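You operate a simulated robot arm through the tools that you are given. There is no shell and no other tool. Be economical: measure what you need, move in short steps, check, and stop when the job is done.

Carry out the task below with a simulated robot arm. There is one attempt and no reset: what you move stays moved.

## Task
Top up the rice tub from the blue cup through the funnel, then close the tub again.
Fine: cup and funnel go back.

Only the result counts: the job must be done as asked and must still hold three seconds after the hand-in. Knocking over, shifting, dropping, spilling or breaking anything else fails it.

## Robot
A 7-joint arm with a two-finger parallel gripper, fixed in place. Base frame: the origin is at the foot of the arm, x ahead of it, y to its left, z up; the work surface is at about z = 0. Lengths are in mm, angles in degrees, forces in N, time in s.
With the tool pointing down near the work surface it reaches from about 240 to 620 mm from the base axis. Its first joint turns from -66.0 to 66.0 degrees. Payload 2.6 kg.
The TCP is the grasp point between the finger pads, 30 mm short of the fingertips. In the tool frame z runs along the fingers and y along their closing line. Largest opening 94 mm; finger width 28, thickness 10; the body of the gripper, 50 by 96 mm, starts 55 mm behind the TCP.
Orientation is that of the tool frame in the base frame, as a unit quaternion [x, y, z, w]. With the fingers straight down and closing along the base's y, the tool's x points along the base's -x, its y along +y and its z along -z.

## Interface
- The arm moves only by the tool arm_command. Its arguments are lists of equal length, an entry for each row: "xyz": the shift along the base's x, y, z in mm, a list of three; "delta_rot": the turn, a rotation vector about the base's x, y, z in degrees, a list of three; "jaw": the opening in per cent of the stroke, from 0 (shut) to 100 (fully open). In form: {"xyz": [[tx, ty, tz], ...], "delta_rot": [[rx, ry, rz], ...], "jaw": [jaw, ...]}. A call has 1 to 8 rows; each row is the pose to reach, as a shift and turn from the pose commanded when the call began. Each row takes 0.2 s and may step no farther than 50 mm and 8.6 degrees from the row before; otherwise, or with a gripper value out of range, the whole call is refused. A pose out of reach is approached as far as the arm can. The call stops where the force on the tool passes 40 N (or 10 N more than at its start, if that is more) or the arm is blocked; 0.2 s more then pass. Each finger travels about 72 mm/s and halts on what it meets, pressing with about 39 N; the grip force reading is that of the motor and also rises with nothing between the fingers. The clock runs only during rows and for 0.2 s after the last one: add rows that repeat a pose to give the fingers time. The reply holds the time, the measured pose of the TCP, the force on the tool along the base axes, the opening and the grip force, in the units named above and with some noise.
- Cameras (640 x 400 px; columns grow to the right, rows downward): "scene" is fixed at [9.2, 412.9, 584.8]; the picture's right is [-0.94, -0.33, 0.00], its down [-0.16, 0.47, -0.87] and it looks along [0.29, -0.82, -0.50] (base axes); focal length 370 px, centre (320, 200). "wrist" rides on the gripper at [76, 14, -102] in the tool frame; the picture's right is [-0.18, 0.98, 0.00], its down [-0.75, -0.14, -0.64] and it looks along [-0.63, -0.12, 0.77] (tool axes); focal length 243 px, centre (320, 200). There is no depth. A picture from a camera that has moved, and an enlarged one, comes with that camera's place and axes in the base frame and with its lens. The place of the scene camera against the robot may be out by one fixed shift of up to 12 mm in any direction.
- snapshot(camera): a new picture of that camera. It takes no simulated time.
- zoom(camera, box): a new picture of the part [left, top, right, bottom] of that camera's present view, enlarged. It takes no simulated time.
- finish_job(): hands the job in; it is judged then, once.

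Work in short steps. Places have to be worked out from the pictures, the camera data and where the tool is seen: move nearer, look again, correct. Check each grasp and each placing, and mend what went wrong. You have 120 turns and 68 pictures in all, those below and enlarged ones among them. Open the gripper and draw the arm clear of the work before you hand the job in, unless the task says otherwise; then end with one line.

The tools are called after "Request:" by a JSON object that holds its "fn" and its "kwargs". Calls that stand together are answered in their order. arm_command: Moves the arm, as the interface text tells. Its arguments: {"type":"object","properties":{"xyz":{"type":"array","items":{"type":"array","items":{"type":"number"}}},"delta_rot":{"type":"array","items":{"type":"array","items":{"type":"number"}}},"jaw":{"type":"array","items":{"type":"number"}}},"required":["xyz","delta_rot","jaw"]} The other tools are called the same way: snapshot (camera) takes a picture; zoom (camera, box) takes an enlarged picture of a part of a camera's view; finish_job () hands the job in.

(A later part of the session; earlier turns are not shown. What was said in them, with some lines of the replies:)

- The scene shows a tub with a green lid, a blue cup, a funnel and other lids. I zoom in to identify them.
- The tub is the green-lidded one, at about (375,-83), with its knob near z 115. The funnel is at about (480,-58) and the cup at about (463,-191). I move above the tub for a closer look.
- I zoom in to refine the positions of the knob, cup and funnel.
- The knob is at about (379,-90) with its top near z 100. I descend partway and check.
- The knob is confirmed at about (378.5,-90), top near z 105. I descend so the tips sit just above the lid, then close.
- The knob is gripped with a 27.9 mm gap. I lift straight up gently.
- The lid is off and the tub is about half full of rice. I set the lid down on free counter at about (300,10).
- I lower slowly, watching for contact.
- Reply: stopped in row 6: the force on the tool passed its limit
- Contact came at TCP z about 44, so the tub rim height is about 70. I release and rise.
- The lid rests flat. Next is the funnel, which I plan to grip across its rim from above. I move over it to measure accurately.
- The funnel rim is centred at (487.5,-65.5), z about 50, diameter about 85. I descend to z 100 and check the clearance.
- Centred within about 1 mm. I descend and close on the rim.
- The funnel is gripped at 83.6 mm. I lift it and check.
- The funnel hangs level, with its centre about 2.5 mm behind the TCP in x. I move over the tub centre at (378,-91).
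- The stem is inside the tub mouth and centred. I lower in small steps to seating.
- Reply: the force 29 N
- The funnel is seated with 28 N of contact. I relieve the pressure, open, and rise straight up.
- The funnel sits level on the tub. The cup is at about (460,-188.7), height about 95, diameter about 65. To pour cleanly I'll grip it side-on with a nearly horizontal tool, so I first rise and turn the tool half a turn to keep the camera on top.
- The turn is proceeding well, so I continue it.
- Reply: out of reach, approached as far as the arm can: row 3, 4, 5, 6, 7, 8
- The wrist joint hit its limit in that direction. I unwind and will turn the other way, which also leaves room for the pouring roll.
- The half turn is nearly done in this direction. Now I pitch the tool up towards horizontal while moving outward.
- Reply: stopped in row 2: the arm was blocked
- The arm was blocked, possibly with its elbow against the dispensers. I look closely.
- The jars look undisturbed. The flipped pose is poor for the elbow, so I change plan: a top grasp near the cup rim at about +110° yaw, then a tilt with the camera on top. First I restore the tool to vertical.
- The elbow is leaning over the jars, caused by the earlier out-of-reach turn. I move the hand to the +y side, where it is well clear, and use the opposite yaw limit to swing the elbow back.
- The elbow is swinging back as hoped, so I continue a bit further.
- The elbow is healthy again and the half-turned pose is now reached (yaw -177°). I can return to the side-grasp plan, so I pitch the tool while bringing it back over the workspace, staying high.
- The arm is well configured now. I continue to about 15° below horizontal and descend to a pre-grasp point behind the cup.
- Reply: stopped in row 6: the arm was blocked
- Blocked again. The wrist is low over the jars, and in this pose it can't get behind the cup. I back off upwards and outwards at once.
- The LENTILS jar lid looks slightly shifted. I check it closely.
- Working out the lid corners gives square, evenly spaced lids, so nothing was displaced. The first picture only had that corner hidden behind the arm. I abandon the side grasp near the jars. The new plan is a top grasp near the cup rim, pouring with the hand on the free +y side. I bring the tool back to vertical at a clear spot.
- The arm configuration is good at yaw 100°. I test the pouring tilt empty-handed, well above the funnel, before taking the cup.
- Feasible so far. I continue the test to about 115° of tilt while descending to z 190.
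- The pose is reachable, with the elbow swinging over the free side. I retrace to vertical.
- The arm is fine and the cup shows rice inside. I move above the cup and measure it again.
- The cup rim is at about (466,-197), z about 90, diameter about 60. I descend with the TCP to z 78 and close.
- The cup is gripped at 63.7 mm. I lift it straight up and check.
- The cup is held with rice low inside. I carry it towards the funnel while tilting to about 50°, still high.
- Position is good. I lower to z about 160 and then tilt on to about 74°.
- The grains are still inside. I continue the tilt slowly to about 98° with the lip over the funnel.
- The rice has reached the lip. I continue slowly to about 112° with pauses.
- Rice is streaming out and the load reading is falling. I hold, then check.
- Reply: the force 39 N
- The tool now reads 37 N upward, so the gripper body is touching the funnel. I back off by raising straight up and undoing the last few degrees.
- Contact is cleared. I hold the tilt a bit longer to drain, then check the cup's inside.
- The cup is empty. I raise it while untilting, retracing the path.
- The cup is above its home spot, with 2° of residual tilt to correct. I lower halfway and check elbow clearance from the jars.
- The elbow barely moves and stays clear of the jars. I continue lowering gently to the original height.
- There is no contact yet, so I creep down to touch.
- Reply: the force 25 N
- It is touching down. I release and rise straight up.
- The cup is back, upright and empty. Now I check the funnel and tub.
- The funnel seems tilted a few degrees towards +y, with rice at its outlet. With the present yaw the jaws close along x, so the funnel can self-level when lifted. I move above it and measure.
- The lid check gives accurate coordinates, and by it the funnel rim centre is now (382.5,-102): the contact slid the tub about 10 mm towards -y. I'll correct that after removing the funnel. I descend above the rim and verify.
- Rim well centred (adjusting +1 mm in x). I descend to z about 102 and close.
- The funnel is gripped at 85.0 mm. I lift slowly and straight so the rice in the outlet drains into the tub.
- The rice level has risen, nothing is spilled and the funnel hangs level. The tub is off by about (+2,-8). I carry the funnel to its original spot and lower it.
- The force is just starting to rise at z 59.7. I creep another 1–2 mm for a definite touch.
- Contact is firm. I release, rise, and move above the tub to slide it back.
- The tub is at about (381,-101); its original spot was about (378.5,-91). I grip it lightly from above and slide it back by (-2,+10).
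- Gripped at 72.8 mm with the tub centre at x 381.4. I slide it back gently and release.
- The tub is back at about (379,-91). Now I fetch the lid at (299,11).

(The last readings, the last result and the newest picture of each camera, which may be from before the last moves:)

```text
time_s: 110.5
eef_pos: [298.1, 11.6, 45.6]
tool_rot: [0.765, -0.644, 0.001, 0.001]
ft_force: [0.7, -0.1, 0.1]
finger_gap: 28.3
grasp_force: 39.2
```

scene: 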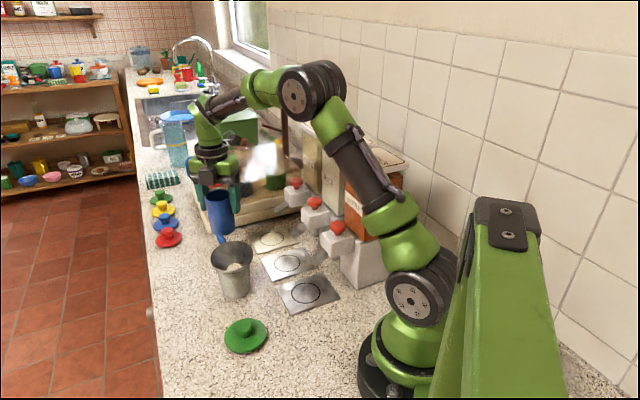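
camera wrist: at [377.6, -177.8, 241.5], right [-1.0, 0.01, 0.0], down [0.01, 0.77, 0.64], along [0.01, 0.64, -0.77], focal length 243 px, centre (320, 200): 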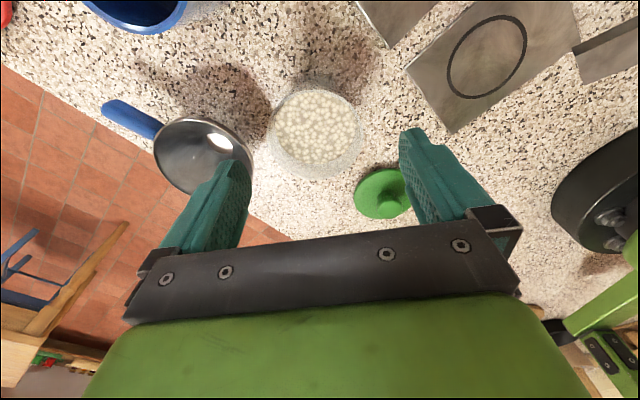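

The lid is gripped at 28.3 mm. I lift, carry it over the tub and lower to just above the rim.

Request:
{"fn": "arm_command", "kwargs": {"xyz": [[0, 0, 40], [0, 0, 80], [0, 0, 115], [20, -26, 115], [40, -52, 115], [60, -78, 115], [80.5, -102.5, 115], [80.5, -102.5, 115]], "delta_rot": [[0, 0, 0], [0, 0, 0], [0, 0, 0], [0, 0, 0], [0, 0, 0], [0, 0, 0], [0, 0, 0], [0, 0, 0]], "jaw": [20, 20, 20, 20, 20, 20, 20, 20]}}

Request:
{"fn": "arm_command", "kwargs": {"xyz": [[0, 0, -15], [0, 0, -27], [0, 0, -34], [0, 0, -38], [0, 0, -38]], "delta_rot": [[0, 0, 0], [0, 0, 0], [0, 0, 0], [0, 0, 0], [0, 0, 0]], "jaw": [20, 20, 20, 20, 20]}}

```text
time_s: 112.3
eef_pos: [376.6, -91.4, 160.6]
tool_rot: [0.765, -0.644, 0.001, 0.001]
ft_force: [-0.4, -0.1, -0.8]
finger_gap: 28.4
grasp_force: 39.0
```

```text
time_s: 113.5
eef_pos: [377.5, -91.7, 119.7]
tool_rot: [0.765, -0.645, 0.001, 0.001]
ft_force: [0.1, -0.4, -1.1]
finger_gap: 28.2
grasp_force: 39.2
```

Just above the rim. I correct x by +1.5 mm and creep down to seat the lid.

Request:
{"fn": "arm_command", "kwargs": {"xyz": [[1.5, 0, 0], [1.5, 0, -1.5], [1.5, 0, -3], [1.5, 0, -4], [1.5, 0, -4]], "delta_rot": [[0, 0, 0], [0, 0, 0], [0, 0, 0], [0, 0, 0], [0, 0, 0]], "jaw": [20, 20, 20, 20, 20]}}

```text
time_s: 114.7
eef_pos: [380.9, -91.0, 117.1]
tool_rot: [0.765, -0.644, 0.002, 0.001]
ft_force: [-2.8, -1.9, 19.1]
finger_gap: 28.0
grasp_force: 39.1
```

Contact at z 117 versus about 116 expected. I press a little further to make sure it is seated.

Request:
{"fn": "arm_command", "kwargs": {"xyz": [[0, 0, -1], [0, 0, -1.5], [0, 0, -1.5]], "delta_rot": [[0, 0, 0], [0, 0, 0], [0, 0, 0]], "jaw": [20, 20, 20]}}

```text
time_s: 115.5
eef_pos: [380.9, -93.2, 118.3]
tool_rot: [0.765, -0.644, 0.003, 0.0]
ft_force: [0.8, -2.6, 29.1]
finger_gap: 27.8
grasp_force: 39.1
```

Resistance starts about 6 mm above the expected seated height, so the lid may be off-centre on the rim. I ease the pressure and use my last picture to see.

Request:
{"fn": "arm_command", "kwargs": {"xyz": [[0, 0, 3], [0, 0, 4], [0, 0, 4]], "delta_rot": [[0, 0, 0], [0, 0, 0], [0, 0, 0]], "jaw": [20, 20, 20]}}

Request:
{"fn": "zoom", "kwargs": {"camera": "scene", "box": [190, 230, 280, 310]}}

```text
time_s: 116.3
eef_pos: [378.5, -91.9, 119.6]
tool_rot: [0.765, -0.644, -0.001, 0.001]
ft_force: [0.0, 0.3, -0.7]
finger_gap: 27.8
grasp_force: 38.9
```

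```text
5.00 times, centred on (235, 270) of scene
camera zoom: at [9.2, 412.9, 584.8], right [-0.94, -0.33, 0.0], down [-0.16, 0.47, -0.87], along [0.29, -0.82, -0.5], focal length 1850 px, centre (745, -150)
```

zoom: 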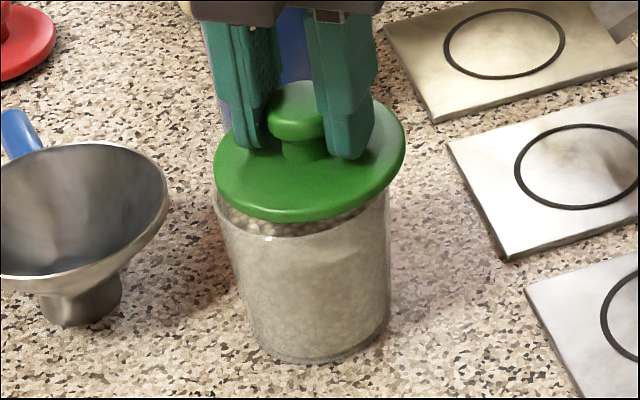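

The lid sits about (-1,-6.5) mm off relative to the tub. I shift it by (+1,+6.5) just above the rim and lower again.

Request:
{"fn": "arm_command", "kwargs": {"xyz": [[0, 0, 3], [0.5, 3, 3], [1, 6.5, 3], [1, 6.5, 0], [1, 6.5, -2], [1, 6.5, -3], [1, 6.5, -3]], "delta_rot": [[0, 0, 0], [0, 0, 0], [0, 0, 0], [0, 0, 0], [0, 0, 0], [0, 0, 0], [0, 0, 0]], "jaw": [20, 20, 20, 20, 20, 20, 20]}}

```text
time_s: 117.9
eef_pos: [380.9, -85.6, 117.6]
tool_rot: [0.765, -0.644, 0.0, 0.001]
ft_force: [0.3, 0.1, 0.1]
finger_gap: 28.1
grasp_force: 38.6
```

No resistance where it previously pushed back, so the lid is entering. I continue down.

Request:
{"fn": "arm_command", "kwargs": {"xyz": [[0, 0, -1], [0, 0, -2], [0, 0, -2]], "delta_rot": [[0, 0, 0], [0, 0, 0], [0, 0, 0]], "jaw": [20, 20, 20]}}

Request:
{"fn": "arm_command", "kwargs": {"xyz": [[0, 0, -1], [0, 0, -2], [0, 0, -2]], "delta_rot": [[0, 0, 0], [0, 0, 0], [0, 0, 0]], "jaw": [20, 20, 20]}}

```text
time_s: 118.7
eef_pos: [381.2, -85.0, 115.5]
tool_rot: [0.765, -0.644, 0.0, 0.0]
ft_force: [-0.7, 0.4, -0.5]
finger_gap: 28.1
grasp_force: 39.3
```

```text
time_s: 119.5
eef_pos: [380.3, -84.3, 114.9]
tool_rot: [0.765, -0.644, 0.002, 0.0]
ft_force: [-5.4, 0.9, 16.9]
finger_gap: 28.1
grasp_force: 39.4
```

Seated at z 115, matching the original height. I release the lid and withdraw straight up, then clear to the +y side.

Request:
{"fn": "arm_command", "kwargs": {"xyz": [[0, 0, 1], [0, 0, 1], [0, 0, 1], [0, 0, 1], [0, 0, 40], [0, 0, 85], [0, 0, 130], [0, 0, 170]], "delta_rot": [[0, 0, 0], [0, 0, 0], [0, 0, 0], [0, 0, 0], [0, 0, 0], [0, 0, 0], [0, 0, 0], [0, 0, 0]], "jaw": [35, 50, 60, 60, 60, 60, 60, 60]}}

Request:
{"fn": "arm_command", "kwargs": {"xyz": [[-5, 40, 10], [-10, 80, 20], [-15, 120, 30], [-20, 140, 40], [-20, 140, 40]], "delta_rot": [[0, 0, 0], [0, 0, 0], [0, 0, 0], [0, 0, 0], [0, 0, 0]], "jaw": [60, 80, 100, 100, 100]}}

```text
time_s: 121.3
eef_pos: [382.7, -85.3, 285.8]
tool_rot: [0.766, -0.643, 0.0, 0.001]
ft_force: [-0.2, -1.0, 0.0]
finger_gap: 56.8
grasp_force: 0.1
```

```text
time_s: 122.5
eef_pos: [361.6, 56.4, 323.9]
tool_rot: [0.765, -0.644, 0.002, 0.001]
ft_force: [-0.4, 0.7, -0.7]
finger_gap: 94.1
grasp_force: 0.1
```

The lid was released at its seated height, and the cup and funnel are back at their spots. The gripper is open and the arm is clear, so I hand in.

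Request:
{"fn": "finish_job", "kwargs": {}}

```text
The job is handed in.
```

I poured the blue cup's rice into the tub through the funnel, put the cup and funnel back, and closed the tub. While pouring, the gripper pressed on the funnel and slid the tub about 10 mm. I moved it back to within an estimated 5 mm of its original place, and had no pictures left to check the final state.
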